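You operate a simulated robot arm through the tools that you are given. There is no shell and no other tool. Be economical: measure what you need, move in short steps, check, and stop when the job is done.

You run a simulated robot arm. Do the job below in one go: nothing can be reset, and whatever is moved stays where it is left.

## Task
Stop tank 1 draining, then refill it to about its red line.
Fine: drain valve shut, long hose into the rack, short hose from the rack on Fill and Tank 1; end with the fill valve shut, nothing spilt.

Only the result counts: the job must be done as asked and must still hold three seconds after the hand-in. Knocking over, shifting, dropping, spilling or breaking anything else fails it.

## Robot
A 7-joint arm with a two-finger parallel gripper, hanging from a carriage that runs on a gantry, over the field with the corners [-2.158, 0.647], [-2.162, -0.633], [0.138, -0.641], [0.142, 0.639] (x, y) and turns from -359 to 328 degrees about z. Base frame: it is fixed where the carriage stands at the start and does not move with it; the origin is on the floor, on the carriage's upright axis, x ahead of it, y to its left, z up; the surface under the hand at the start is at about z = 0.92. Readings come in m, degrees, newtons and seconds.
With the tool pointing down near the work surface it reaches from about 0.4 to 0.76 m from the robot's upright axis, wherever it stands. Its first joint turns from -143.0 to 143.0 degrees. Places, roughly: blue fill valve [0.7, -0.3, 0.8]; cold valve [0.7, -0.6, 0.8]; fill coupler [0.9, -0.3, 0.9]; green stand [0.9, -0.7, 0.7]; grey drain valve [0.7, -0.4, 0.8]; hot valve [0.7, -0.2, 0.8]; left tank [1, -0.3, 1.2]; middle slot of the grey rack [0.9, -0.8, 0.9]; tank one coupler [0.8, -0.3, 0.9]. Payload 1.57 kg.
Tool frame: the origin (TCP) lies between the finger pads and is the grasp point; the fingertips stand 0.03 m ahead of it; z points along the fingers, y is the line along which they close. Largest opening 0.11 m; finger width 0.024, thickness 0.012; the body of the gripper, 0.048 by 0.112 m, starts 0.078 m behind the TCP.
Orientation is that of the tool frame in the base frame, as a unit quaternion [x, y, z, w]. With the fingers straight down and closing along the base's y, the tool's x points along the base's -x, its y along +y and its z along -z.

## Interface
- The arm moves only by the tool step_arm. Its argument "motion" is a list of rows, each a list of 7 numbers: the shift along the tool's x, y, z in m, then the turn, a rotation vector about the tool's x, y, z in degrees, then the opening, from 0 (shut) to 1 (fully open). In form: [[x, y, z, ax, ay, az, fingers], ...]. A call has 1 to 8 rows; each row is the pose to reach, as a shift and turn from the pose commanded when the call began, along the tool's axes at that moment. Rows are played at 5 a second. More than 0.05 m and 8.6 degrees between two rows, or a gripper value outside its range, and nothing of the call is played. A pose out of reach is approached as far as the arm can. The call stops where the force on the tool passes 50 N (or 10 N more than at its start, if that is more) or the arm is blocked; 0.2 s more then pass. Each finger travels about 0.045 m/s and halts on what it meets, pressing with about 29 N; the grip force reading is that of the motor and also rises with nothing between the fingers. The clock runs only during rows and for 0.2 s after the last one: add rows that repeat a pose to give the fingers time. The reply holds the time, the measured pose of the TCP, the force on the tool along the base axes, the opening and the grip force, in the units named above and with some noise, with the torque about the TCP (base axes, N m) and any sound that the robot's microphone picked up, and new pictures: "pictures" is both (left out), scene, wrist or none.
- Cameras (640 x 400 px; columns grow to the right, rows downward): "scene" is now at [0.273, -0.0433, 1.815]; the picture's right is [-0.54, -0.84, 0.00], its down [-0.66, 0.42, -0.62] and it looks along [0.52, -0.33, -0.79] (base axes); focal length 269 px, centre (320, 200). "wrist" rides on the gripper at [0.07, 0.016, -0.141] in the tool frame; the picture's right is [-0.23, 0.97, 0.00], its down [-0.86, -0.20, -0.48] and it looks along [-0.47, -0.11, 0.88] (tool axes); focal length 222 px, centre (320, 200). There is no depth. A picture from a camera that has moved, and an enlarged one, comes with that camera's place and axes in the base frame and with its lens. The place of the scene camera against the robot may be out by one fixed shift of up to 0.018 m in any direction.
- lift_body(by): slides the trunk up (or, below 0, down) by that many m; the arm and the scene camera ride with it, the base frame stays. It gives what a move gives, with no picture.
- roll_base(legs): drives the robot by 1 to 6 legs, each [ahead, left, turn to the left] in m, m and degrees, along the robot's own axes; the way and the turn of a leg run together, so that a leg with both is an arc; at most 1.5 m and 180 degrees a leg. The arm and the cameras ride along, it lands a little off, and it stops where it bumps. It keeps to its track: a leg is cut to what the track allows. It gives what a move gives, and a new picture of the scene camera.
- pan_tilt(pan, tilt): turns the head with the scene camera to pan (to the left, within 155 degrees either way) and tilt (down, from -29 to 69), counted from straight ahead of the robot. It gives what a move gives, and a new picture of the scene camera.
- enlarge(camera, box): a new picture of the part [left, top, right, bottom] of that camera's present view, enlarged. No time passes.
- job_done(): hands the job in; it is judged then, once.

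Work in short steps. Places have to be worked out from the pictures, the camera data and where the tool is seen: move nearer, look again, correct. Check each grasp and each placing, and mend what went wrong. You have 120 turns and 260 pictures in all, those below and enlarged ones among them. Open the gripper and draw the arm clear of the work before you hand the job in, unless the task says otherwise; then end with one line.

The tools are called after "Call:" by a JSON object that holds its "op" and its "data". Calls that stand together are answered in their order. step_arm: Moves the arm, as the interface text tells. Its arguments: {"type":"object","properties":{"motion":{"type":"array"},"pictures":{"type":"string","enum":["both","scene","wrist","none"]}},"required":["motion"]} The other tools are called the same way: lift_body (by) slides the trunk up or down; roll_base (legs) drives the base; pan_tilt (pan, tilt) turns the head that bears the scene camera; enlarge (camera, box) takes an enlarged picture of a part of a camera's view; job_done () hands the job in.

At the start:

```text
t: 0.0
position: [0.6864, -0.3873, 1.2938]
ee_rot: [0.0, 1.0, 0.0, 0.0]
contact_force: [0.8, -0.4, 0.4]
ft_torque: [-0.01, 0.02, 0.02]
finger_gap: 0.11
grasp_force: 0.1
trunk travel left (down, up): [-0.483, 0.112]
robot x, y, heading: [0.0012, -0.0013, -0.1]
head pan, tilt: [-32.4, 52.0]
```

scene: 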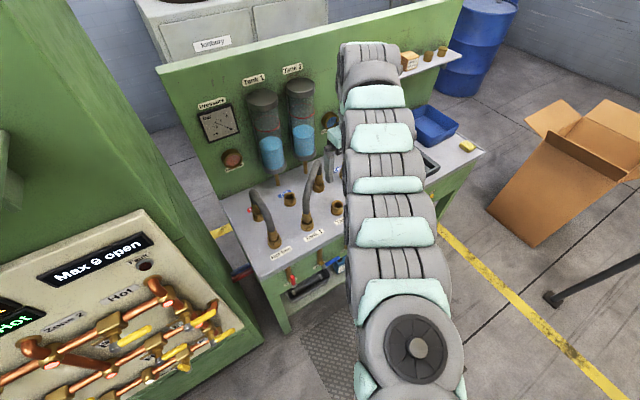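
wrist: 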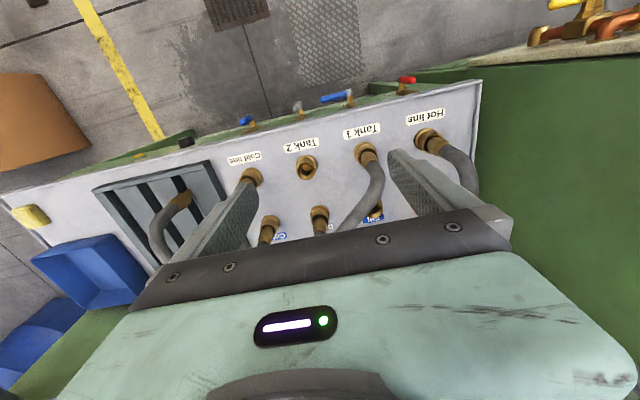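

The wrist picture shows the bench with couplers: a hose from Tank 1 backwards, and a short hose in the rack. I enlarge both views to read the details.

Call:
{"op": "enlarge", "data": {"camera": "wrist", "box": [200, 70, 500, 260]}}

Call:
{"op": "enlarge", "data": {"camera": "scene", "box": [180, 60, 360, 310]}}

Call:
{"op": "enlarge", "data": {"camera": "wrist", "box": [80, 130, 300, 280]}}

```text
2.11 times, centred on (350, 165) of wrist
camera zoom: at [0.6161, -0.3698, 1.434], right [0.23, 0.97, 0.0], down [0.86, -0.2, 0.48], along [0.47, -0.11, -0.88], focal length 468 px, centre (257, 274)
```

zoom: 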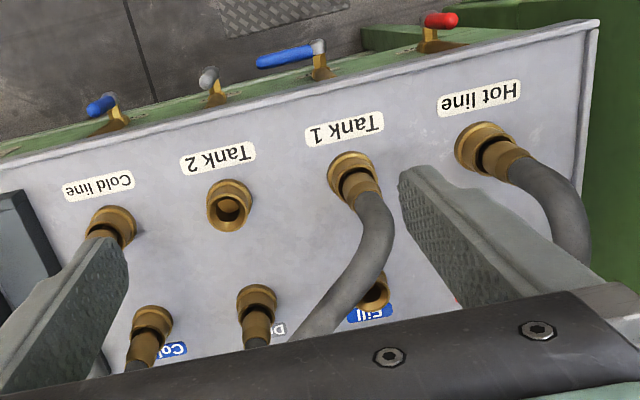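

```text
1.60 times, centred on (270, 185) of scene
camera zoom: at [0.273, -0.0433, 1.815], right [-0.54, -0.84, 0.0], down [-0.66, 0.42, -0.62], along [0.52, -0.33, -0.79], focal length 430 px, centre (400, 224)
```

zoom: 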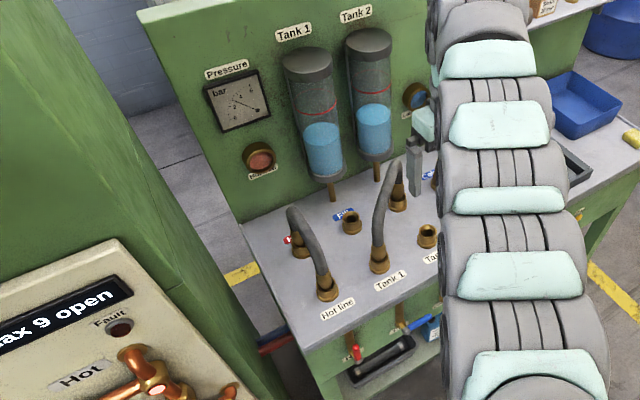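

```text
2.67 times, centred on (190, 205) of wrist
camera zoom: at [0.6161, -0.3698, 1.434], right [0.23, 0.97, 0.0], down [0.86, -0.2, 0.48], along [0.47, -0.11, -0.88], focal length 592 px, centre (667, 187)
```

zoom: 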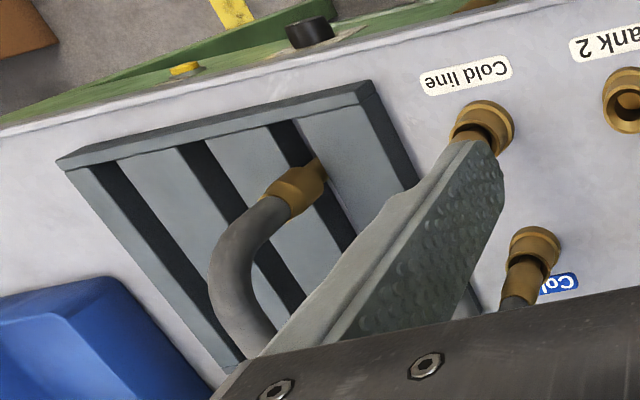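

I need to see the valve handles from the front; enlarge the scene view there first.

Call:
{"op": "enlarge", "data": {"camera": "scene", "box": [270, 230, 370, 310]}}

Call:
{"op": "enlarge", "data": {"camera": "wrist", "box": [220, 60, 430, 150]}}

```text
5.00 times, centred on (320, 270) of scene
camera zoom: at [0.273, -0.0433, 1.815], right [-0.54, -0.84, 0.0], down [-0.66, 0.42, -0.62], along [0.52, -0.33, -0.79], focal length 1344 px, centre (320, -150)
```

zoom: 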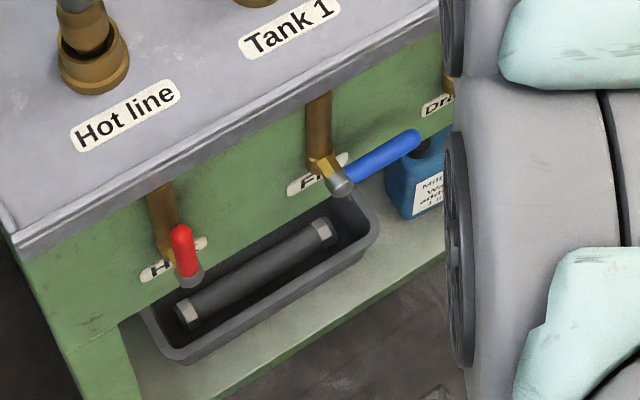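

```text
3.05 times, centred on (325, 105) of wrist
camera zoom: at [0.6161, -0.3698, 1.434], right [0.23, 0.97, 0.0], down [0.86, -0.2, 0.48], along [0.47, -0.11, -0.88], focal length 677 px, centre (305, 490)
```

zoom: 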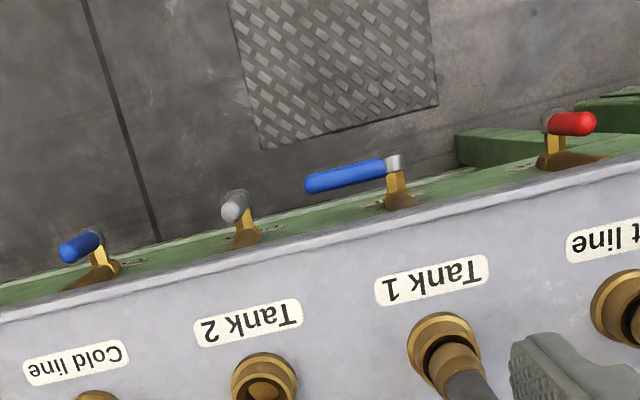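

The pipes run vertically: grey drain lever stands up (open), blue fill lever lies sideways (shut). I estimate the grey lever around x 0.663, y -0.436, pivot z about 0.8. I tilt the tool 45° forward and draw back, to look at the valves and be ready to push the lever over.

Call:
{"op": "step_arm", "data": {"motion": [[0.03, 0.0, 0.02, 0, -7.5, 0, 0.5], [0.06, 0.0, 0.045, 0, -15, 0, 0.2], [0.09, 0.0, 0.07, 0, -22.5, 0, 0], [0.12, 0.0, 0.095, 0, -30, 0, 0], [0.15, 0.0, 0.12, 0, -37.5, 0, 0], [0.18, 0.0, 0.15, 0, -45, 0, 0], [0.18, 0.0, 0.19, 0, -45, 0, 0], [0.18, 0.0, 0.23, 0, -45, 0, 0]]}}

```text
t: 1.8
position: [0.5063, -0.3874, 1.0638]
ee_rot: [0.0, 0.924, -0.001, 0.384]
contact_force: [0.7, -0.4, 0.5]
ft_torque: [0.04, 0.04, 0.05]
finger_gap: 0.0
grasp_force: 20.9
out of reach, approached as far as the arm can: row 2, 3, 4, 5, 6
trunk travel left (down, up): [-0.483, 0.112]
robot x, y, heading: [-0.0004, 0.0027, 0.1]
head pan, tilt: [-32.4, 52.0]
camera scene: at [0.2732, -0.0436, 1.8152], right [-0.54, -0.84, 0.0], down [-0.66, 0.42, -0.62], along [0.52, -0.33, -0.79], focal length 269 px, centre (320, 200)
camera wrist: at [0.357, -0.3705, 1.1146], right [0.16, 0.97, 0.16], down [0.26, -0.2, 0.94], along [0.95, -0.11, -0.29], focal length 222 px, centre (320, 200)
```

scene: 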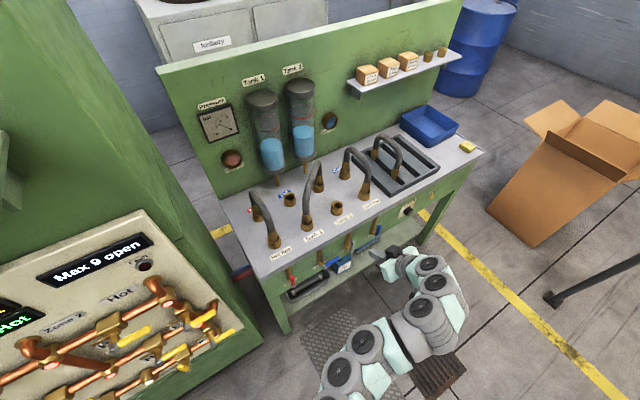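
wrist: 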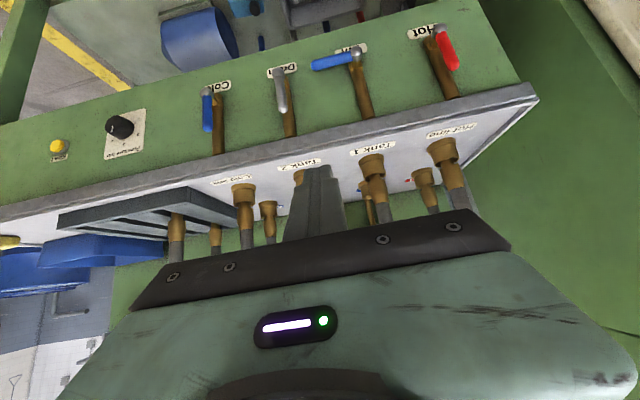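

The drain lever indeed stands upright (open) and the fill lever lies sideways. I enlarge to locate the lever pivot and tip accurately.

Call:
{"op": "enlarge", "data": {"camera": "wrist", "box": [190, 20, 390, 145]}}

Call:
{"op": "enlarge", "data": {"camera": "scene", "box": [220, 120, 460, 280]}}

```text
3.20 times, centred on (290, 82) of wrist
camera zoom: at [0.357, -0.3705, 1.1146], right [0.16, 0.97, 0.16], down [0.26, -0.2, 0.94], along [0.95, -0.11, -0.29], focal length 711 px, centre (416, 576)
```

zoom: 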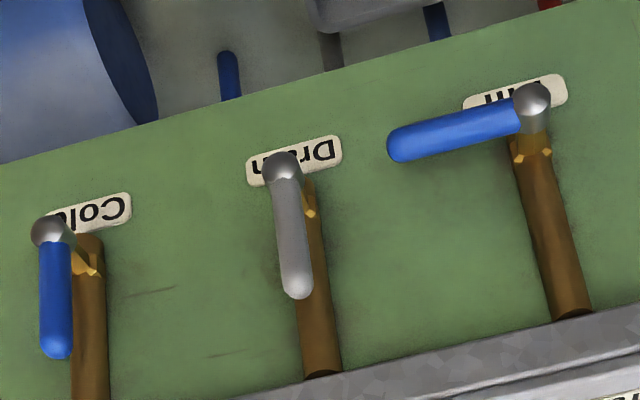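

```text
2.50 times, centred on (340, 200) of scene
camera zoom: at [0.2732, -0.0436, 1.8152], right [-0.54, -0.84, 0.0], down [-0.66, 0.42, -0.62], along [0.52, -0.33, -0.79], focal length 672 px, centre (270, 200)
```

zoom: 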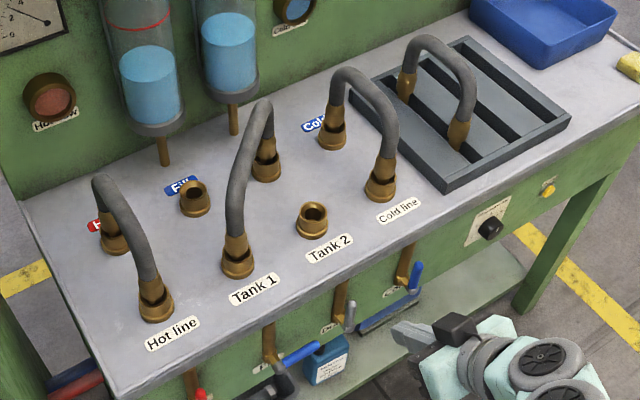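

Drain lever: pivot near (0.663, -0.440, 0.772), tip z≈0.855. I bring the closed fingertips to its +y side, at lever height.

Call:
{"op": "step_arm", "data": {"motion": [[0.01, -0.003, 0.041, 0, 0, 0, 0], [0.02, -0.006, 0.082, 0, 0, 0, 0], [0.03, -0.009, 0.123, 0, 0, 0, 0], [0.04, -0.013, 0.164, 0, 0, 0, 0], [0.048, -0.013, 0.205, 0, 0, 0, 0], [0.053, -0.013, 0.245, 0, 0, 0, 0], [0.053, -0.013, 0.245, 0, 0, 0, 0]]}}

Call:
{"op": "enlarge", "data": {"camera": "wrist", "box": [200, 60, 440, 210]}}

```text
t: 3.4
position: [0.6426, -0.3994, 0.8524]
ee_rot: [0.0, 0.924, -0.001, 0.383]
contact_force: [0.0, 0.0, 0.2]
ft_torque: [0.07, 0.1, 0.05]
finger_gap: 0.0
grasp_force: 21.3
trunk travel left (down, up): [-0.483, 0.112]
robot x, y, heading: [-0.0009, -0.0019, -0.0]
head pan, tilt: [-32.4, 52.0]
camera scene: at [0.2734, -0.0437, 1.8153], right [-0.54, -0.84, 0.0], down [-0.66, 0.42, -0.62], along [0.52, -0.33, -0.79], focal length 269 px, centre (320, 200)
camera wrist: at [0.4929, -0.383, 0.9041], right [0.16, 0.97, 0.16], down [0.26, -0.2, 0.94], along [0.95, -0.11, -0.29], focal length 222 px, centre (320, 200)
```

scene: 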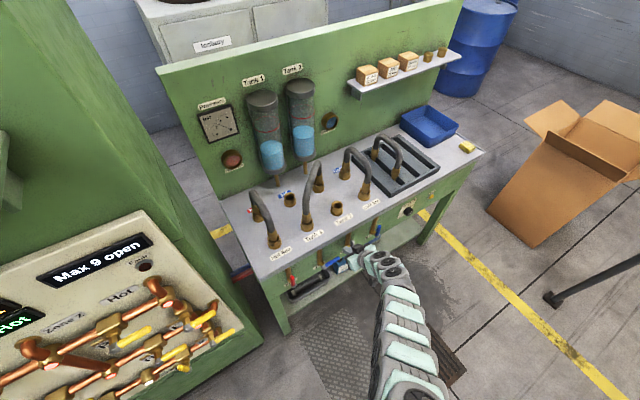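
wrist: 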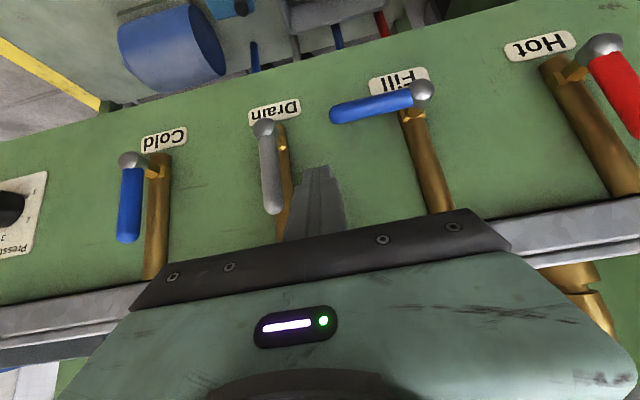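

```text
2.67 times, centred on (320, 135) of wrist
camera zoom: at [0.4929, -0.383, 0.9041], right [0.16, 0.97, 0.16], down [0.26, -0.2, 0.94], along [0.95, -0.11, -0.29], focal length 592 px, centre (320, 373)
```

zoom: 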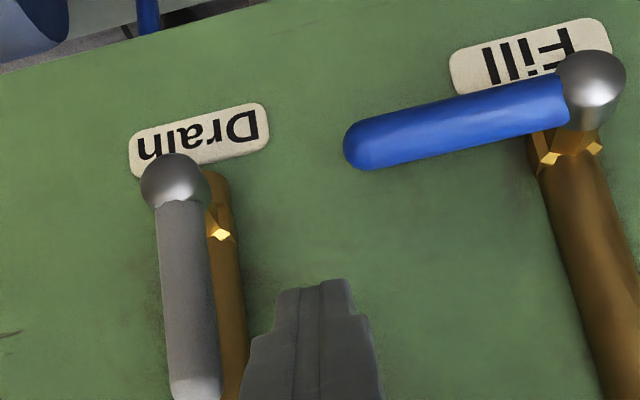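

The fingertip stands right beside the drain lever. Now I push it along its arc toward -y and down.

Call:
{"op": "step_arm", "data": {"motion": [[0.0064, -0.022, 0.0064, 0, 0, 0, 0], [0.0064, -0.035, 0.0064, 0, 0, 0, 0], [0.0085, -0.048, 0.0085, 0, 0, 0, 0], [0.0127, -0.06, 0.0127, 0, 0, 0, 0], [0.019, -0.069, 0.019, 0, 0, 0, 0], [0.027, -0.076, 0.027, 0, 0, 0, 0], [0.036, -0.08, 0.036, 0, 0, 0, 0], [0.04, -0.08, 0.04, 0, 0, 0, 0]]}}

```text
t: 5.2
position: [0.6329, -0.4173, 0.8583]
ee_rot: [0.0, 0.924, 0.0, 0.383]
contact_force: [-0.4, -0.2, 0.0]
ft_torque: [-0.01, -0.01, 0.0]
finger_gap: 0.0
grasp_force: 21.6
out of reach, approached as far as the arm can: row 1, 2, 3, 4, 5, 6, 7, 8
trunk travel left (down, up): [-0.483, 0.112]
robot x, y, heading: [-0.0031, -0.002, -0.0]
head pan, tilt: [-32.4, 52.0]
camera scene: at [0.273, -0.0433, 1.815], right [-0.54, -0.84, 0.0], down [-0.66, 0.42, -0.62], along [0.52, -0.33, -0.79], focal length 269 px, centre (320, 200)
camera wrist: at [0.4822, -0.4004, 0.909], right [0.16, 0.97, 0.16], down [0.27, -0.2, 0.94], along [0.95, -0.11, -0.29], focal length 222 px, centre (320, 200)
```

scene: 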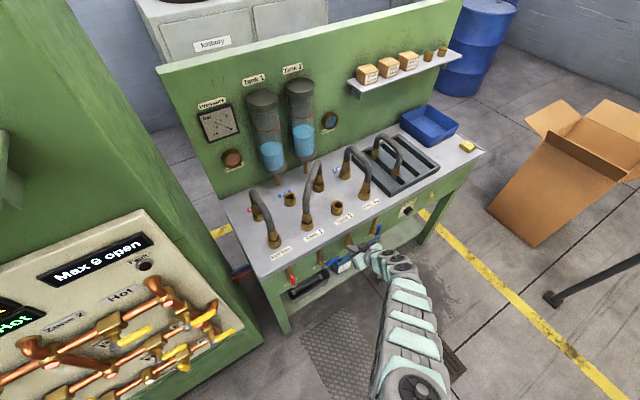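
wrist: 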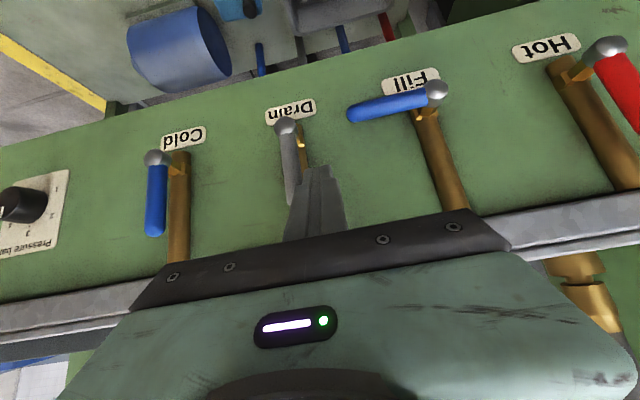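

The lower part of the arc was out of reach. I raise the trunk to clear, then drive the carriage rightwards to stand in front of the work.

Call:
{"op": "lift_body", "data": {"by": 0.1}}

Call:
{"op": "step_arm", "data": {"motion": [[0, 0, -0.04, 0, 0, 0, 0], [0, 0, -0.08, 0, 0, 0, 0], [0, 0, -0.12, 0, 0, 0, 0], [0, 0, -0.16, 0, 0, 0, 0]], "pictures": "none"}}

```text
t: 6.5
position: [0.6323, -0.416, 0.9584]
ee_rot: [0.001, 0.924, -0.001, 0.383]
contact_force: [-0.7, -0.2, 0.1]
ft_torque: [-0.01, -0.03, 0.01]
finger_gap: 0.0
grasp_force: 21.2
trunk travel left (down, up): [-0.583, 0.012]
robot x, y, heading: [-0.0018, -0.0003, -0.1]
head pan, tilt: [-32.4, 52.0]
```

```text
t: 7.5
position: [0.5275, -0.4104, 1.0677]
ee_rot: [-0.007, 0.924, 0.007, 0.383]
contact_force: [2.3, 1.0, 0.4]
ft_torque: [-0.12, 0.21, -0.09]
finger_gap: 0.0003
grasp_force: 21.5
out of reach, approached as far as the arm can: row 4
trunk travel left (down, up): [-0.583, 0.012]
robot x, y, heading: [-0.0037, -0.0002, -0.2]
head pan, tilt: [-32.4, 52.0]
```

Clear now. I drive right 0.3 m and lower the trunk 0.2 m.

Call:
{"op": "roll_base", "data": {"legs": [[0, -0.25, 0]]}}

Call:
{"op": "lift_body", "data": {"by": -0.22}}

```text
t: 9.3
position: [0.5259, -0.6629, 1.068]
ee_rot: [-0.003, 0.924, 0.006, 0.383]
contact_force: [0.4, 0.2, -0.5]
ft_torque: [0.01, 0.0, 0.01]
finger_gap: 0.0002
grasp_force: 21.3
trunk travel left (down, up): [-0.583, 0.012]
robot x, y, heading: [0.003, -0.249, 0.1]
head pan, tilt: [-32.4, 52.0]
camera scene: at [0.2731, -0.2928, 1.915], right [-0.54, -0.84, 0.0], down [-0.67, 0.42, -0.62], along [0.52, -0.33, -0.79], focal length 269 px, centre (320, 200)
```

scene: 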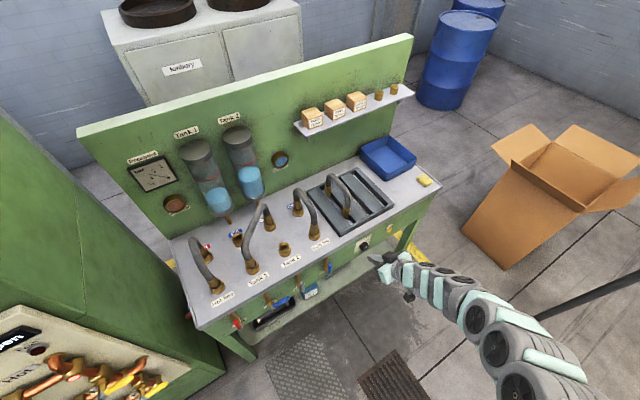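

```text
t: 11.7
position: [0.5256, -0.663, 0.8472]
ee_rot: [-0.003, 0.924, 0.006, 0.383]
contact_force: [-0.5, 0.7, -0.2]
ft_torque: [-0.01, 0.02, -0.03]
finger_gap: 0.0
grasp_force: 21.1
trunk travel left (down, up): [-0.363, 0.232]
robot x, y, heading: [0.0015, -0.2492, 0.0]
head pan, tilt: [-32.4, 52.0]
```

Now I move sideways toward the start of the push, still in front of the bench, and check the pose.

Call:
{"op": "step_arm", "data": {"motion": [[0, 0.04, 0, 0, 0, 0, 0], [0, 0.085, 0, 0, 0, 0, 0], [0, 0.13, 0, 0, 0, 0, 0], [0, 0.175, 0, 0, 0, 0, 0], [0, 0.22, 0, 0, 0, 0, 0], [0, 0.26, 0, 0, 0, 0, 0], [0, 0.26, 0, 0, 0, 0, 0]], "pictures": "wrist"}}

```text
t: 13.3
position: [0.566, -0.5258, 0.7688]
ee_rot: [-0.003, 0.923, 0.006, 0.384]
contact_force: [0.3, 0.6, -0.5]
ft_torque: [0.01, -0.02, 0.01]
finger_gap: 0.0
grasp_force: 21.3
out of reach, approached as far as the arm can: row 1, 2, 3, 4, 5, 6, 7
trunk travel left (down, up): [-0.363, 0.232]
robot x, y, heading: [-0.0033, -0.2472, -0.2]
head pan, tilt: [-32.4, 52.0]
camera wrist: at [0.4158, -0.5106, 0.8196], right [0.15, 0.97, 0.17], down [0.27, -0.21, 0.94], along [0.95, -0.1, -0.29], focal length 222 px, centre (320, 200)
```

wrist: 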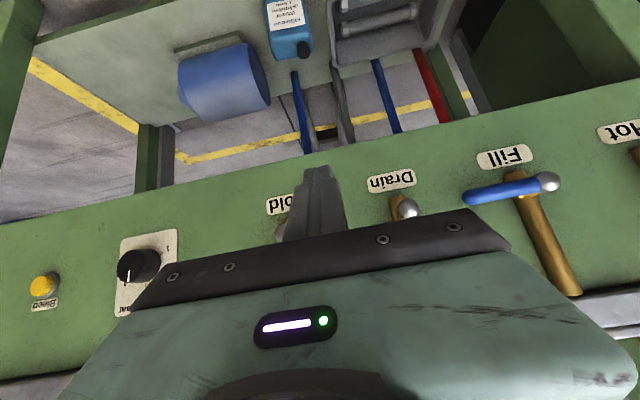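

The arm is too close-in there; I drive the carriage back 0.15 m to give it more room, then redo the sideways move.

Call:
{"op": "roll_base", "data": {"legs": [[-0.15, 0, 0]]}}

Call:
{"op": "step_arm", "data": {"motion": [[-0.03, 0.02, -0.03, 0, 0, 0, 0], [-0.06, 0.05, -0.03, 0, 0, 0, 0], [-0.06, 0.08, 0.01, 0, 0, 0, 0], [-0.06, 0.11, 0.05, 0, 0, 0, 0], [-0.06, 0.12, 0.09, 0, 0, 0, 0], [-0.06, 0.12, 0.09, 0, 0, 0, 0]]}}

```text
t: 14.7
position: [0.4187, -0.5255, 0.7699]
ee_rot: [-0.002, 0.923, 0.006, 0.384]
contact_force: [-0.7, 0.4, 0.4]
ft_torque: [0.0, 0.02, -0.02]
finger_gap: 0.0
grasp_force: 21.4
trunk travel left (down, up): [-0.363, 0.232]
robot x, y, heading: [-0.1445, -0.2481, 0.0]
head pan, tilt: [-32.4, 52.0]
camera scene: at [0.1248, -0.2931, 1.695], right [-0.54, -0.84, 0.0], down [-0.66, 0.42, -0.62], along [0.52, -0.33, -0.79], focal length 269 px, centre (320, 200)
```

scene: 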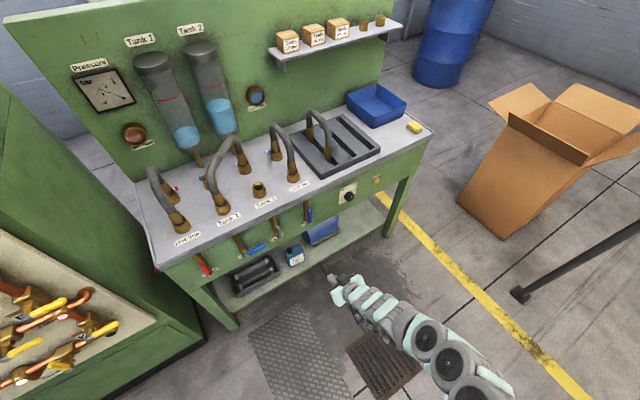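

```text
t: 16.1
position: [0.5246, -0.405, 0.7483]
ee_rot: [-0.002, 0.923, 0.006, 0.384]
contact_force: [0.1, -0.7, -0.7]
ft_torque: [0.0, 0.01, 0.03]
finger_gap: 0.0
grasp_force: 21.3
out of reach, approached as far as the arm can: row 1, 2, 3
trunk travel left (down, up): [-0.363, 0.232]
robot x, y, heading: [-0.1489, -0.2495, -0.1]
head pan, tilt: [-32.4, 52.0]
camera scene: at [0.1245, -0.2937, 1.6949], right [-0.54, -0.84, 0.0], down [-0.66, 0.42, -0.62], along [0.52, -0.33, -0.79], focal length 269 px, centre (320, 200)
camera wrist: at [0.3733, -0.3912, 0.7992], right [0.15, 0.97, 0.17], down [0.27, -0.21, 0.94], along [0.95, -0.1, -0.29], focal length 222 px, centre (320, 200)
```

scene: 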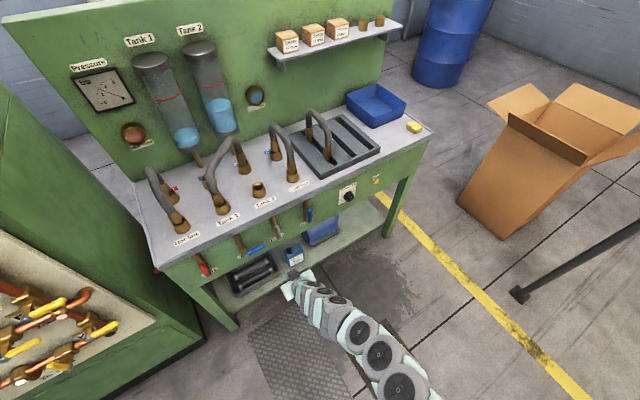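
wrist: 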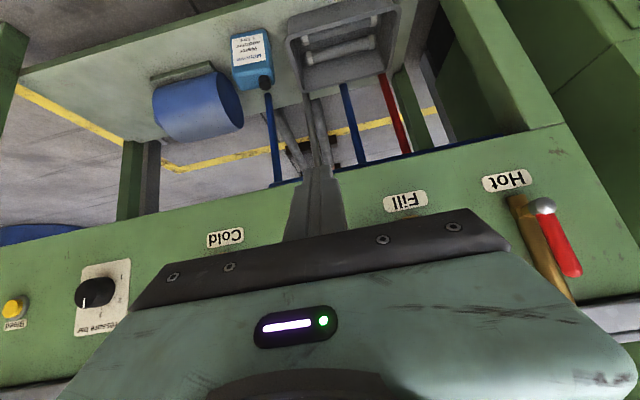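

Now reachable. I rise to lever height first, then move forward to the lever's +y side.

Call:
{"op": "step_arm", "data": {"motion": [[-0.033, 0.0, -0.033, 0, 0, 0, 0], [-0.0665, 0.003, -0.0665, 0, 0, 0, 0], [-0.095, 0.005, -0.037, 0, 0, 0, 0], [-0.125, 0.005, -0.008, 0, 0, 0, 0], [-0.149, 0.005, 0.016, 0, 0, 0, 0], [-0.149, 0.005, 0.016, 0, 0, 0, 0]], "pictures": "wrist"}}

```text
t: 17.4
position: [0.5988, -0.3761, 0.855]
ee_rot: [-0.002, 0.923, 0.005, 0.385]
contact_force: [0.3, -0.1, 0.7]
ft_torque: [0.0, -0.04, 0.03]
finger_gap: 0.0001
grasp_force: 21.2
out of reach, approached as far as the arm can: row 1, 2, 3, 4, 5, 6
trunk travel left (down, up): [-0.363, 0.232]
robot x, y, heading: [-0.1477, -0.2535, -0.2]
head pan, tilt: [-32.4, 52.0]
camera wrist: at [0.4492, -0.3608, 0.9055], right [0.15, 0.97, 0.17], down [0.26, -0.21, 0.94], along [0.95, -0.1, -0.29], focal length 222 px, centre (320, 200)
```

wrist: 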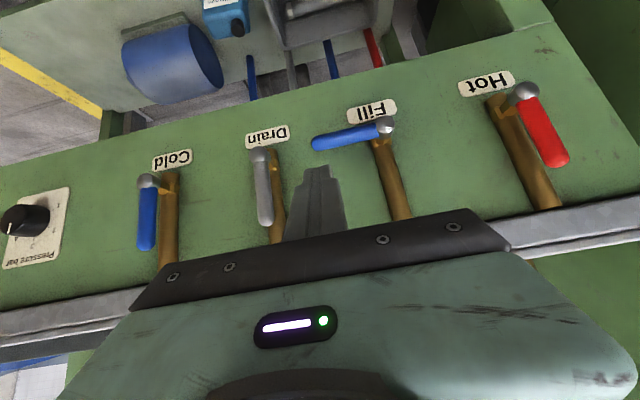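

The arm seems stretched: best distance is about 0.70 m. I raise the trunk 0.08 and pull the hand back, before driving ahead.

Call:
{"op": "lift_body", "data": {"by": 0.08}}

Call:
{"op": "step_arm", "data": {"motion": [[0.028, 0, -0.028, 0, 0, 0, 0], [0.057, 0, -0.057, 0, 0, 0, 0], [0.085, 0, -0.085, 0, 0, 0, 0], [0.106, 0, -0.099, 0, 0, 0, 0], [0.127, 0, -0.113, 0, 0, 0, 0], [0.127, 0, -0.113, 0, 0, 0, 0]], "pictures": "none"}}

```text
t: 18.6
position: [0.6004, -0.376, 0.9343]
ee_rot: [-0.002, 0.923, 0.006, 0.384]
contact_force: [0.7, -1.1, 0.7]
ft_torque: [-0.01, -0.02, -0.02]
finger_gap: 0.0
grasp_force: 21.5
trunk travel left (down, up): [-0.443, 0.152]
robot x, y, heading: [-0.1455, -0.2483, -0.3]
head pan, tilt: [-32.4, 52.0]
```

```text
t: 20.0
position: [0.4981, -0.4001, 0.867]
ee_rot: [-0.002, 0.923, 0.006, 0.385]
contact_force: [0.9, -0.2, 0.2]
ft_torque: [0.01, 0.02, -0.01]
finger_gap: 0.0002
grasp_force: 21.6
out of reach, approached as far as the arm can: row 1, 2, 3, 4, 5, 6
trunk travel left (down, up): [-0.443, 0.152]
robot x, y, heading: [-0.1476, -0.251, 0.2]
head pan, tilt: [-32.4, 52.0]
```

A smaller tilt (20°) should give more freedom and still clear the bench edge. I drive ahead 0.06 and turn the tool back to 20°, moving toward the lever.

Call:
{"op": "roll_base", "data": {"legs": [[0.06, 0, 0]]}}

Call:
{"op": "step_arm", "data": {"motion": [[0, 0, 0, 0, 8, 0, 0], [0, 0, 0, 0, 16, 0, 0], [0, 0, 0, 0, 25, 0, 0], [0, 0, 0, 0, 25, 0, 0]], "pictures": "wrist"}}

```text
t: 21.0
position: [0.5586, -0.399, 0.8665]
ee_rot: [-0.001, 0.923, 0.005, 0.385]
contact_force: [0.0, -0.2, 0.9]
ft_torque: [-0.02, -0.02, 0.0]
finger_gap: 0.0001
grasp_force: 20.9
trunk travel left (down, up): [-0.443, 0.152]
robot x, y, heading: [-0.0901, -0.2462, -0.4]
head pan, tilt: [-32.4, 52.0]
camera scene: at [0.1852, -0.293, 1.775], right [-0.54, -0.84, 0.0], down [-0.66, 0.42, -0.62], along [0.52, -0.33, -0.79], focal length 269 px, centre (320, 200)
```

scene: 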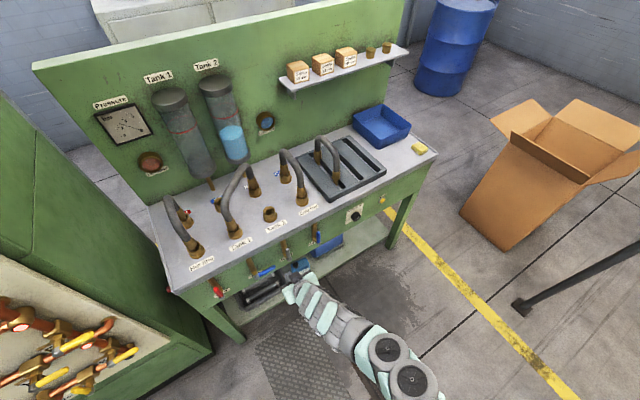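

```text
refused: row 3 steps farther than a row can; nothing moved
```

Tank 1 is about empty; speed matters less, but the drain must still be shut. I repeat the tilt with smaller rows.

Call:
{"op": "step_arm", "data": {"motion": [[0, 0, 0, 0, 8, 0, 0], [0, 0, 0, 0, 16, 0, 0], [0, 0, 0, 0, 24, 0, 0], [0, 0, 0, 0, 25, 0, 0]], "pictures": "wrist"}}

```text
t: 22.0
position: [0.5421, -0.3803, 0.8487]
ee_rot: [-0.001, 0.984, 0.003, 0.176]
contact_force: [-0.3, 0.1, -0.1]
ft_torque: [0.01, 0.04, -0.01]
finger_gap: 0.0001
grasp_force: 20.9
out of reach, approached as far as the arm can: row 1, 2, 3, 4
trunk travel left (down, up): [-0.443, 0.152]
robot x, y, heading: [-0.0859, -0.247, -0.0]
head pan, tilt: [-32.4, 52.0]
camera wrist: at [0.4265, -0.3652, 0.9585], right [0.21, 0.97, 0.08], down [0.64, -0.2, 0.74], along [0.74, -0.1, -0.66], focal length 222 px, centre (320, 200)
```

wrist: 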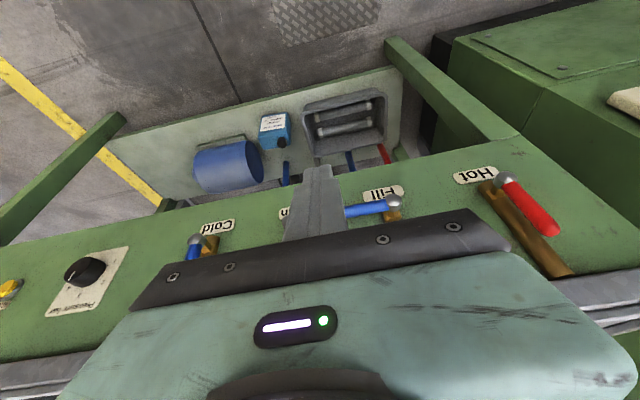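

Now I move to the lever's side at 20° tilt: target TCP about (0.653, -0.40, 0.853).

Call:
{"op": "step_arm", "data": {"motion": [[-0.03, 0.0, -0.01, 0, 0, 0, 0], [-0.06, -0.01, 0.0, 0, 0, 0, 0], [-0.09, -0.02, 0.02, 0, 0, 0, 0], [-0.106, -0.02, 0.034, 0, 0, 0, 0], [-0.106, -0.02, 0.034, 0, 0, 0, 0]], "pictures": "wrist"}}

```text
t: 23.2
position: [0.5686, -0.3596, 0.877]
ee_rot: [-0.003, 0.984, 0.006, 0.176]
contact_force: [0.2, -1.0, 0.0]
ft_torque: [-0.02, 0.0, -0.01]
finger_gap: 0.0001
grasp_force: 20.5
out of reach, approached as far as the arm can: row 1, 2, 3, 4, 5
trunk travel left (down, up): [-0.443, 0.152]
robot x, y, heading: [-0.086, -0.251, 0.1]
head pan, tilt: [-32.4, 52.0]
camera wrist: at [0.4543, -0.3447, 0.9853], right [0.21, 0.97, 0.09], down [0.64, -0.2, 0.74], along [0.74, -0.1, -0.66], focal length 222 px, centre (320, 200)
```

wrist: 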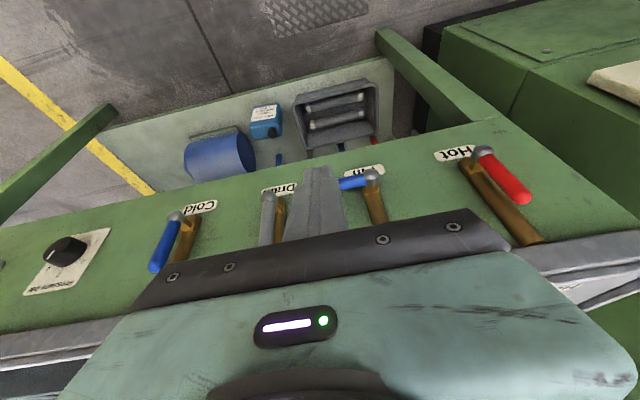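

The arm appears to be at a joint limit in this stance; the first stance (target to the robot's right) worked better. I raise the trunk and drive back left 0.2 m.

Call:
{"op": "lift_body", "data": {"by": 0.14}}

Call:
{"op": "roll_base", "data": {"legs": [[0, 0.22, 0]]}}

Call:
{"op": "step_arm", "data": {"motion": [[0.02, -0.04, 0, 0, 0, 0, 0], [0.03, -0.08, 0, 0, 0, 0, 0], [0.03, -0.12, 0, 0, 0, 0, 0], [0.03, -0.16, 0, 0, 0, 0, 0], [0.03, -0.2, 0, 0, 0, 0, 0], [0.03, -0.23, 0, 0, 0, 0, 0], [0.03, -0.23, 0, 0, 0, 0, 0]]}}

```text
t: 24.9
position: [0.5695, -0.359, 1.0155]
ee_rot: [-0.003, 0.984, 0.005, 0.176]
contact_force: [-0.7, 0.3, 0.0]
ft_torque: [-0.02, 0.01, 0.0]
finger_gap: 0.0
grasp_force: 21.6
trunk travel left (down, up): [-0.583, 0.012]
robot x, y, heading: [-0.0879, -0.2464, -0.2]
head pan, tilt: [-32.4, 52.0]
```

```text
t: 26.6
position: [0.5696, -0.1367, 1.0171]
ee_rot: [-0.003, 0.985, 0.005, 0.175]
contact_force: [0.7, 0.0, 0.1]
ft_torque: [0.0, 0.06, -0.01]
finger_gap: 0.0
grasp_force: 20.7
trunk travel left (down, up): [-0.583, 0.012]
robot x, y, heading: [-0.0892, -0.0262, 0.2]
head pan, tilt: [-32.4, 52.0]
camera scene: at [0.1851, -0.0708, 1.915], right [-0.53, -0.85, 0.0], down [-0.67, 0.42, -0.62], along [0.52, -0.33, -0.79], focal length 269 px, centre (320, 200)
```

scene: 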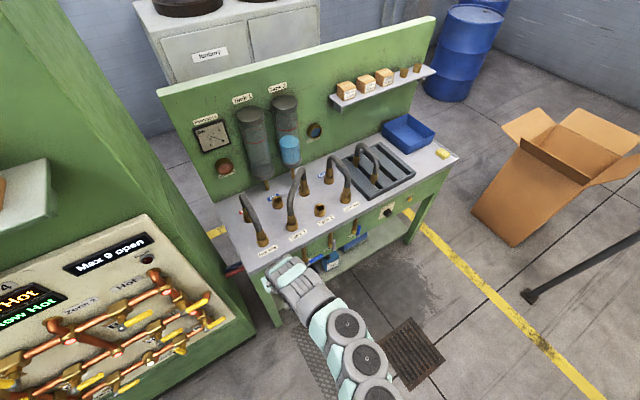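

```text
t: 28.2
position: [0.5145, -0.1741, 0.9686]
ee_rot: [-0.003, 0.985, 0.006, 0.175]
contact_force: [0.3, 0.3, -0.4]
ft_torque: [-0.04, 0.01, 0.0]
finger_gap: 0.0
grasp_force: 21.0
out of reach, approached as far as the arm can: row 1, 2, 3, 4, 5, 6, 7
trunk travel left (down, up): [-0.583, 0.012]
robot x, y, heading: [-0.0889, -0.0277, -0.0]
head pan, tilt: [-32.4, 52.0]
camera scene: at [0.1851, -0.0708, 1.915], right [-0.53, -0.85, 0.0], down [-0.67, 0.42, -0.62], along [0.52, -0.33, -0.79], focal length 269 px, centre (320, 200)
camera wrist: at [0.3992, -0.1595, 1.0771], right [0.21, 0.97, 0.09], down [0.64, -0.2, 0.74], along [0.74, -0.1, -0.66], focal length 222 px, centre (320, 200)
```

scene: 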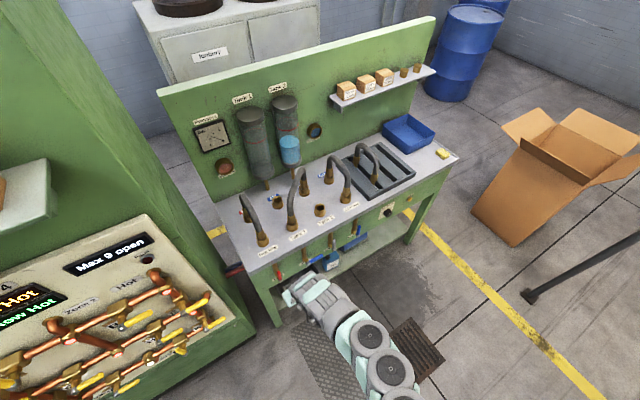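
wrist: 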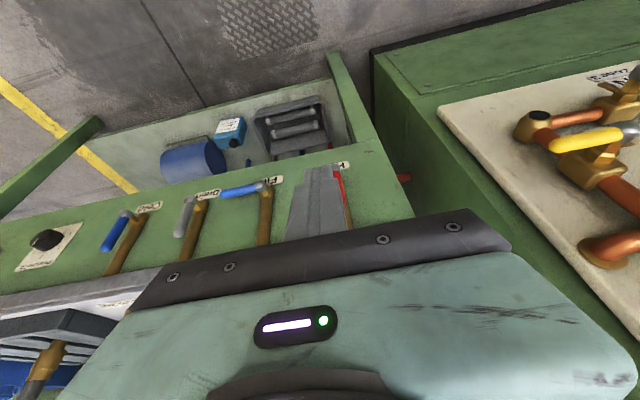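

The arm is wound up against a joint limit. I unwind by going straight up toward the initial pose (tool vertical, high).

Call:
{"op": "step_arm", "data": {"motion": [[-0.014, 0, -0.038, 0, 0, 0, 0], [-0.028, 0, -0.076, 0, 2, 0, 0], [-0.042, 0, -0.114, 0, 5, 0, 0], [-0.056, 0, -0.152, 0, 8, 0, 0], [-0.07, -0.0, -0.19, 0, 11, 0, 0], [-0.084, -0.0, -0.228, 0, 14, 0, 0], [-0.098, 0, -0.266, 0, 17, 0, 0], [-0.112, 0, -0.304, 0, 20, 0, 0]], "pictures": "scene"}}

```text
t: 30.0
position: [0.593, -0.0447, 1.2058]
ee_rot: [0.0, 1.0, 0.002, 0.014]
contact_force: [0.1, -0.8, 0.6]
ft_torque: [0.01, 0.01, 0.01]
finger_gap: 0.0
grasp_force: 21.1
out of reach, approached as far as the arm can: row 1, 2, 3, 4, 5, 6, 7, 8
trunk travel left (down, up): [-0.583, 0.012]
robot x, y, heading: [-0.0868, -0.0292, 0.1]
head pan, tilt: [-32.4, 52.0]
camera scene: at [0.1851, -0.0709, 1.915], right [-0.53, -0.85, 0.0], down [-0.67, 0.42, -0.62], along [0.52, -0.33, -0.79], focal length 269 px, centre (320, 200)
```

scene: 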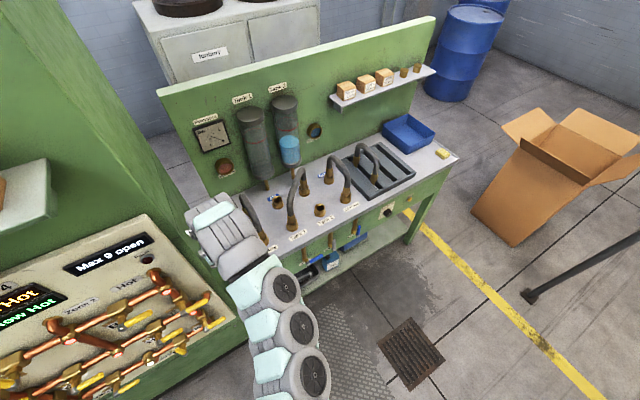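

It now drifted to +y; I move to -y at this height and watch whether the reach is free again.

Call:
{"op": "step_arm", "data": {"motion": [[0, -0.05, 0, 0, 0, 0, 0], [0, -0.1, 0, 0, 0, 0, 0], [0, -0.15, 0, 0, 0, 0, 0], [0, -0.2, -0.02, 0, 0, 0, 0], [0, -0.25, -0.04, 0, 0, 0, 0], [0, -0.3, -0.06, 0, 0, 0, 0], [0, -0.35, -0.06, 0, 0, 0, 0]], "pictures": "scene"}}

```text
refused: row 4 steps farther than a row can; nothing moved
```

Call:
{"op": "step_arm", "data": {"motion": [[0, -0.05, 0, 0, 0, 0, 0], [0, -0.1, 0, 0, 0, 0, 0], [0, -0.15, 0, 0, 0, 0, 0], [0, -0.195, -0.02, 0, 0, 0, 0], [0, -0.24, -0.04, 0, 0, 0, 0], [0, -0.285, -0.06, 0, 0, 0, 0], [0, -0.33, -0.06, 0, 0, 0, 0]], "pictures": "scene"}}

```text
t: 31.6
position: [0.5827, -0.0469, 1.1901]
ee_rot: [-0.004, 1.0, 0.004, 0.001]
contact_force: [0.0, 0.2, -0.3]
ft_torque: [-0.02, -0.01, 0.0]
finger_gap: 0.0004
grasp_force: 22.0
out of reach, approached as far as the arm can: row 1, 2, 3, 4, 5, 6, 7
trunk travel left (down, up): [-0.583, 0.012]
robot x, y, heading: [-0.087, -0.0262, 0.3]
head pan, tilt: [-32.4, 52.0]
camera scene: at [0.1851, -0.0708, 1.915], right [-0.53, -0.85, 0.0], down [-0.67, 0.42, -0.62], along [0.52, -0.33, -0.79], focal length 269 px, centre (320, 200)
```

scene: 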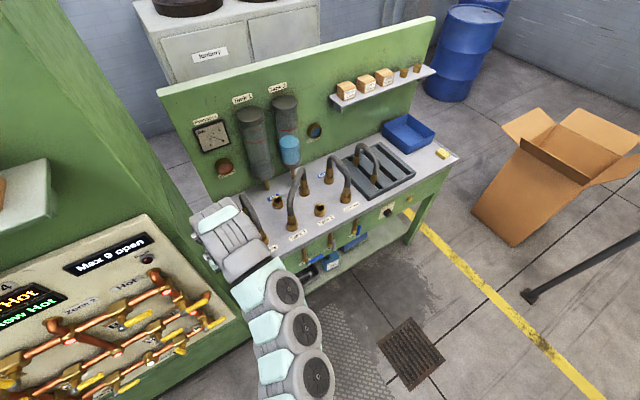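

Movement to -y is blocked by a joint limit. I test whether turning about the tool's axis frees it.

Call:
{"op": "step_arm", "data": {"motion": [[0, 0, 0, 0, 0, 8, 0], [0, 0, 0, 0, 0, 16, 0]], "pictures": "none"}}

Call:
{"op": "step_arm", "data": {"motion": [[0, 0, 0, 0, 0, -8, 0], [0, 0, 0, 0, 0, -16, 0], [0, 0, 0, 0, 0, -24, 0], [0, 0, 0, 0, 0, -32, 0]], "pictures": "none"}}

```text
t: 32.2
position: [0.5826, -0.0533, 1.1869]
ee_rot: [0.135, 0.991, 0.004, -0.001]
contact_force: [0.3, -0.5, -0.1]
ft_torque: [0.0, -0.01, -0.01]
finger_gap: 0.0001
grasp_force: 21.5
out of reach, approached as far as the arm can: row 2
trunk travel left (down, up): [-0.583, 0.012]
robot x, y, heading: [-0.0904, -0.0272, 0.2]
head pan, tilt: [-32.4, 52.0]
```

```text
t: 33.2
position: [0.5661, -0.021, 1.1722]
ee_rot: [-0.065, 0.998, 0.005, 0.001]
contact_force: [0.4, 0.4, 0.3]
ft_torque: [0.04, 0.0, -0.03]
finger_gap: 0.0
grasp_force: 21.1
out of reach, approached as far as the arm can: row 2, 3, 4
trunk travel left (down, up): [-0.583, 0.012]
robot x, y, heading: [-0.0877, -0.0286, 0.1]
head pan, tilt: [-32.4, 52.0]
```

Positive turns (about tool z) free the arm. I combine turning +56° with moving to -y.

Call:
{"op": "step_arm", "data": {"motion": [[0, 0, 0, 0, 0, 8, 0], [0, 0, 0, 0, 0, 16, 0], [0, 0, 0, 0, 0, 24, 0], [0, 0, 0, 0, 0, 32, 0], [0, 0, 0, 0, 0, 40, 0], [0, 0, 0, 0, 0, 48, 0], [0, 0, 0, 0, 0, 56, 0], [0, 0, 0, 0, 0, 56, 0]], "pictures": "none"}}

Call:
{"op": "step_arm", "data": {"motion": [[-0.02, -0.02, -0.02, 0, 0, 0, 0], [-0.04, -0.04, -0.04, 0, 0, 0, 0], [-0.06, -0.06, -0.06, 0, 0, 0, 0], [-0.08, -0.08, -0.08, 0, 0, 0, 0]], "pictures": "scene"}}

```text
t: 35.0
position: [0.5673, -0.0239, 1.1721]
ee_rot: [0.413, 0.911, 0.005, -0.002]
contact_force: [-0.4, 0.5, -0.3]
ft_torque: [-0.01, 0.02, 0.0]
finger_gap: 0.0
grasp_force: 21.3
trunk travel left (down, up): [-0.583, 0.012]
robot x, y, heading: [-0.0882, -0.0271, -0.0]
head pan, tilt: [-32.4, 52.0]
```

```text
t: 36.0
position: [0.5946, -0.0692, 1.2159]
ee_rot: [0.412, 0.911, 0.005, -0.002]
contact_force: [-0.1, 0.2, 0.0]
ft_torque: [0.04, -0.07, 0.0]
finger_gap: 0.0001
grasp_force: 22.2
out of reach, approached as far as the arm can: row 1, 2, 3, 4
trunk travel left (down, up): [-0.583, 0.012]
robot x, y, heading: [-0.0876, -0.029, -0.1]
head pan, tilt: [-32.4, 52.0]
camera scene: at [0.1851, -0.0708, 1.915], right [-0.53, -0.85, 0.0], down [-0.67, 0.42, -0.62], along [0.52, -0.33, -0.79], focal length 269 px, centre (320, 200)
```

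scene: 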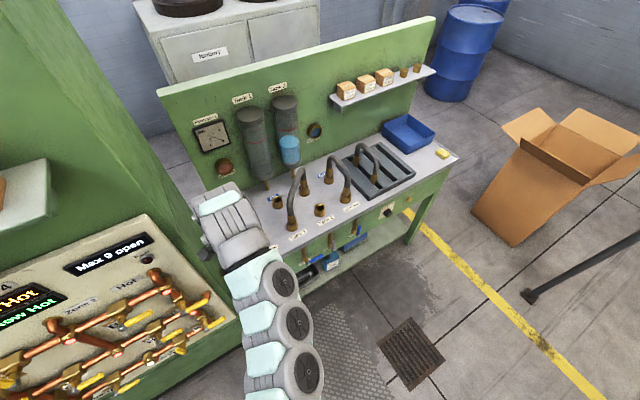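

I try stretching outward and up, to straighten the arm and undo the bad elbow swivel.

Call:
{"op": "step_arm", "data": {"motion": [[-0.02, 0.022, -0.02, 0, 0, 0, 0], [-0.04, 0.044, -0.045, 0, 0, 0, 0], [-0.06, 0.067, -0.07, 0, 0, 0, 0], [-0.075, 0.084, -0.1, 0, 0, 0, 0], [-0.075, 0.084, -0.13, 0, 0, 0, 0], [-0.075, 0.084, -0.13, 0, 0, 0, 0]], "pictures": "scene"}}

```text
t: 37.4
position: [0.6437, -0.0567, 1.2907]
ee_rot: [0.413, 0.911, 0.005, 0.0]
contact_force: [0.1, -0.6, -0.4]
ft_torque: [0.02, -0.04, -0.01]
finger_gap: 0.0004
grasp_force: 21.2
out of reach, approached as far as the arm can: row 2, 3, 4, 5, 6
trunk travel left (down, up): [-0.583, 0.012]
robot x, y, heading: [-0.0905, -0.0297, 0.1]
head pan, tilt: [-32.4, 52.0]
camera scene: at [0.1851, -0.0708, 1.915], right [-0.53, -0.85, 0.0], down [-0.67, 0.42, -0.62], along [0.52, -0.33, -0.79], focal length 269 px, centre (320, 200)
```

scene: 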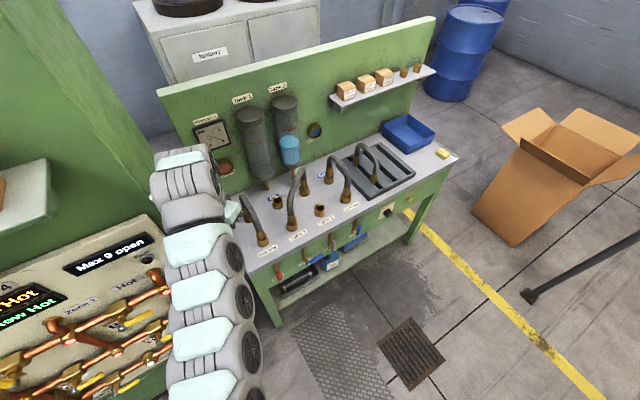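

Working through the data, the reachable shell seems centred near z≈1.8 on the axis, and I've been at its inner edge. So I go down and turn the yaw back at a radius of about 0.65.

Call:
{"op": "step_arm", "data": {"motion": [[0.01, -0.012, 0.03, 0, 0, 0, 0], [0.02, -0.025, 0.065, 0, 0, 0, 0], [0.03, -0.037, 0.1, 0, 0, 0, 0], [0.04, -0.05, 0.135, 0, 0, 0, 0], [0.045, -0.055, 0.17, 0, 0, -8, 0], [0.05, -0.06, 0.2, 0, 0, -16, 0], [0.05, -0.06, 0.23, 0, 0, -24, 0], [0.05, -0.06, 0.23, 0, 0, -32, 0]], "pictures": "none"}}

```text
t: 39.2
position: [0.5657, -0.0581, 1.0612]
ee_rot: [0.143, 0.99, 0.005, -0.001]
contact_force: [-0.2, 0.0, -0.2]
ft_torque: [0.01, 0.01, 0.02]
finger_gap: 0.0
grasp_force: 21.2
trunk travel left (down, up): [-0.583, 0.012]
robot x, y, heading: [-0.0928, -0.0304, 0.0]
head pan, tilt: [-32.4, 52.0]
```

Free now. I finish straightening the yaw, then drive right 0.22 m.

Call:
{"op": "step_arm", "data": {"motion": [[0, 0, 0, 0, 0, -8, 0], [0, 0, 0.01, 0, 0, -16.4, 0], [0, 0, 0.02, 0, 0, -16.4, 0]], "pictures": "none"}}

Call:
{"op": "roll_base", "data": {"legs": [[0, -0.22, 0]]}}

Call:
{"op": "step_arm", "data": {"motion": [[0.01, -0.015, 0.01, 0, -7.5, 0, 0], [0.02, -0.03, 0.02, 0, -15, 0, 0], [0.03, -0.045, 0.03, 0, -22.5, 0, 0], [0.04, -0.06, 0.04, 0, -30, 0, 0], [0.045, -0.075, 0.055, 0, -37.5, 0, 0], [0.05, -0.09, 0.07, 0, -45, 0, 0], [0.05, -0.105, 0.07, 0, -45, 0, 0]], "pictures": "none"}}

```text
t: 40.0
position: [0.5649, -0.0566, 1.0559]
ee_rot: [0.026, 1.0, 0.004, 0.001]
contact_force: [0.0, 0.4, 0.3]
ft_torque: [0.0, 0.0, -0.01]
finger_gap: 0.0
grasp_force: 21.3
out of reach, approached as far as the arm can: row 2, 3
trunk travel left (down, up): [-0.583, 0.012]
robot x, y, heading: [-0.0859, -0.0309, 0.3]
head pan, tilt: [-32.4, 52.0]
```

```text
t: 41.6
position: [0.5669, -0.2744, 1.0548]
ee_rot: [0.027, 1.0, 0.004, 0.001]
contact_force: [0.4, 0.0, 0.0]
ft_torque: [0.02, 0.05, 0.0]
finger_gap: 0.0
grasp_force: 21.4
trunk travel left (down, up): [-0.583, 0.012]
robot x, y, heading: [-0.0887, -0.2487, 0.5]
head pan, tilt: [-32.4, 52.0]
camera scene: at [0.1859, -0.2898, 1.915], right [-0.53, -0.85, 0.0], down [-0.67, 0.42, -0.62], along [0.52, -0.33, -0.79], focal length 269 px, centre (320, 200)
```

scene: 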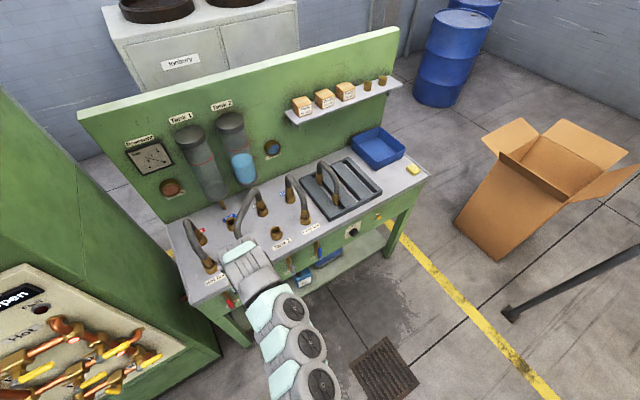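

```text
t: 43.2
position: [0.5313, -0.392, 0.9692]
ee_rot: [0.025, 0.923, -0.005, 0.383]
contact_force: [-0.8, 0.6, 0.5]
ft_torque: [-0.02, 0.02, 0.02]
finger_gap: 0.0
grasp_force: 21.2
out of reach, approached as far as the arm can: row 2, 3, 4, 5, 6, 7
trunk travel left (down, up): [-0.583, 0.012]
robot x, y, heading: [-0.0824, -0.248, 0.4]
head pan, tilt: [-32.4, 52.0]
```

The limit depends on the tool yaw relative to the arm's azimuth; approaching from the right frees it. I drive further right, then swing the tool left at the same tilt.

Call:
{"op": "roll_base", "data": {"legs": [[0.02, -0.37, 0]]}}

Call:
{"op": "step_arm", "data": {"motion": [[0, 0.05, 0, 0, 0, 0, 0], [0, 0.1, 0, 0, 0, 0, 0], [0, 0.15, 0, 0, 0, 0, 0], [0, 0.2, 0, 0, 0, 0, 0], [0, 0.25, 0, 0, 0, 0, 0], [0, 0.3, 0, 0, 0, 0, 0], [0, 0.34, 0, 0, 0, 0, 0], [0, 0.34, 0, 0, 0, -2.8, 0]], "pictures": "wrist"}}

```text
t: 45.6
position: [0.557, -0.755, 0.9697]
ee_rot: [0.021, 0.923, -0.003, 0.383]
contact_force: [0.6, -0.3, -0.1]
ft_torque: [0.0, -0.03, 0.01]
finger_gap: 0.0002
grasp_force: 21.3
trunk travel left (down, up): [-0.583, 0.012]
robot x, y, heading: [-0.0646, -0.6157, 0.8]
head pan, tilt: [-32.4, 52.0]
camera scene: at [0.2097, -0.6554, 1.915], right [-0.52, -0.85, 0.0], down [-0.67, 0.41, -0.62], along [0.52, -0.32, -0.79], focal length 269 px, centre (320, 200)
```

scene: 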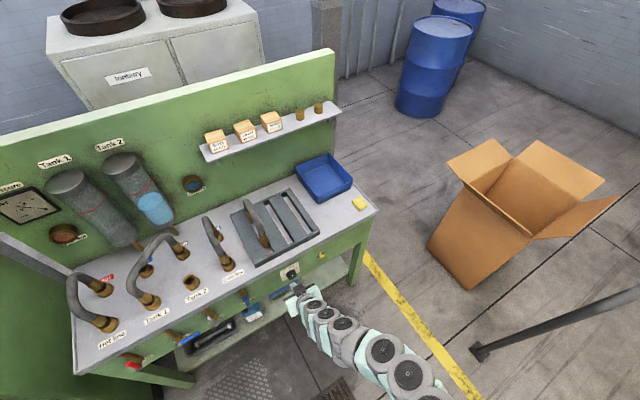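

```text
t: 47.4
position: [0.5721, -0.4146, 0.9737]
ee_rot: [-0.002, 0.923, -0.013, 0.383]
contact_force: [-1.0, -0.5, -0.5]
ft_torque: [0.0, -0.03, 0.0]
finger_gap: 0.0
grasp_force: 21.6
out of reach, approached as far as the arm can: row 1, 2, 3, 4, 5
trunk travel left (down, up): [-0.583, 0.012]
robot x, y, heading: [-0.0677, -0.6134, 0.8]
head pan, tilt: [-32.4, 52.0]
camera wrist: at [0.4223, -0.3962, 1.0242], right [0.17, 0.98, 0.14], down [0.26, -0.18, 0.95], along [0.95, -0.12, -0.29], focal length 222 px, centre (320, 200)
```

wrist: 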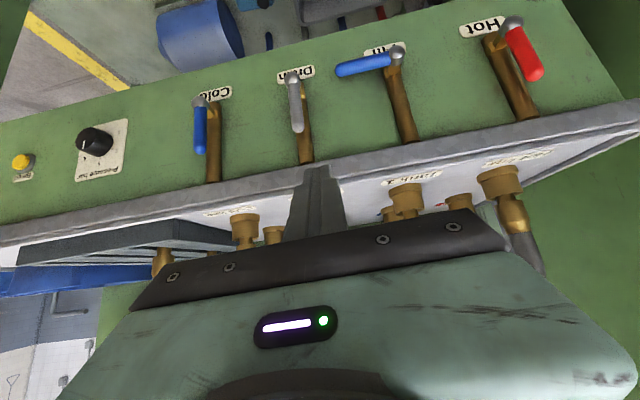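

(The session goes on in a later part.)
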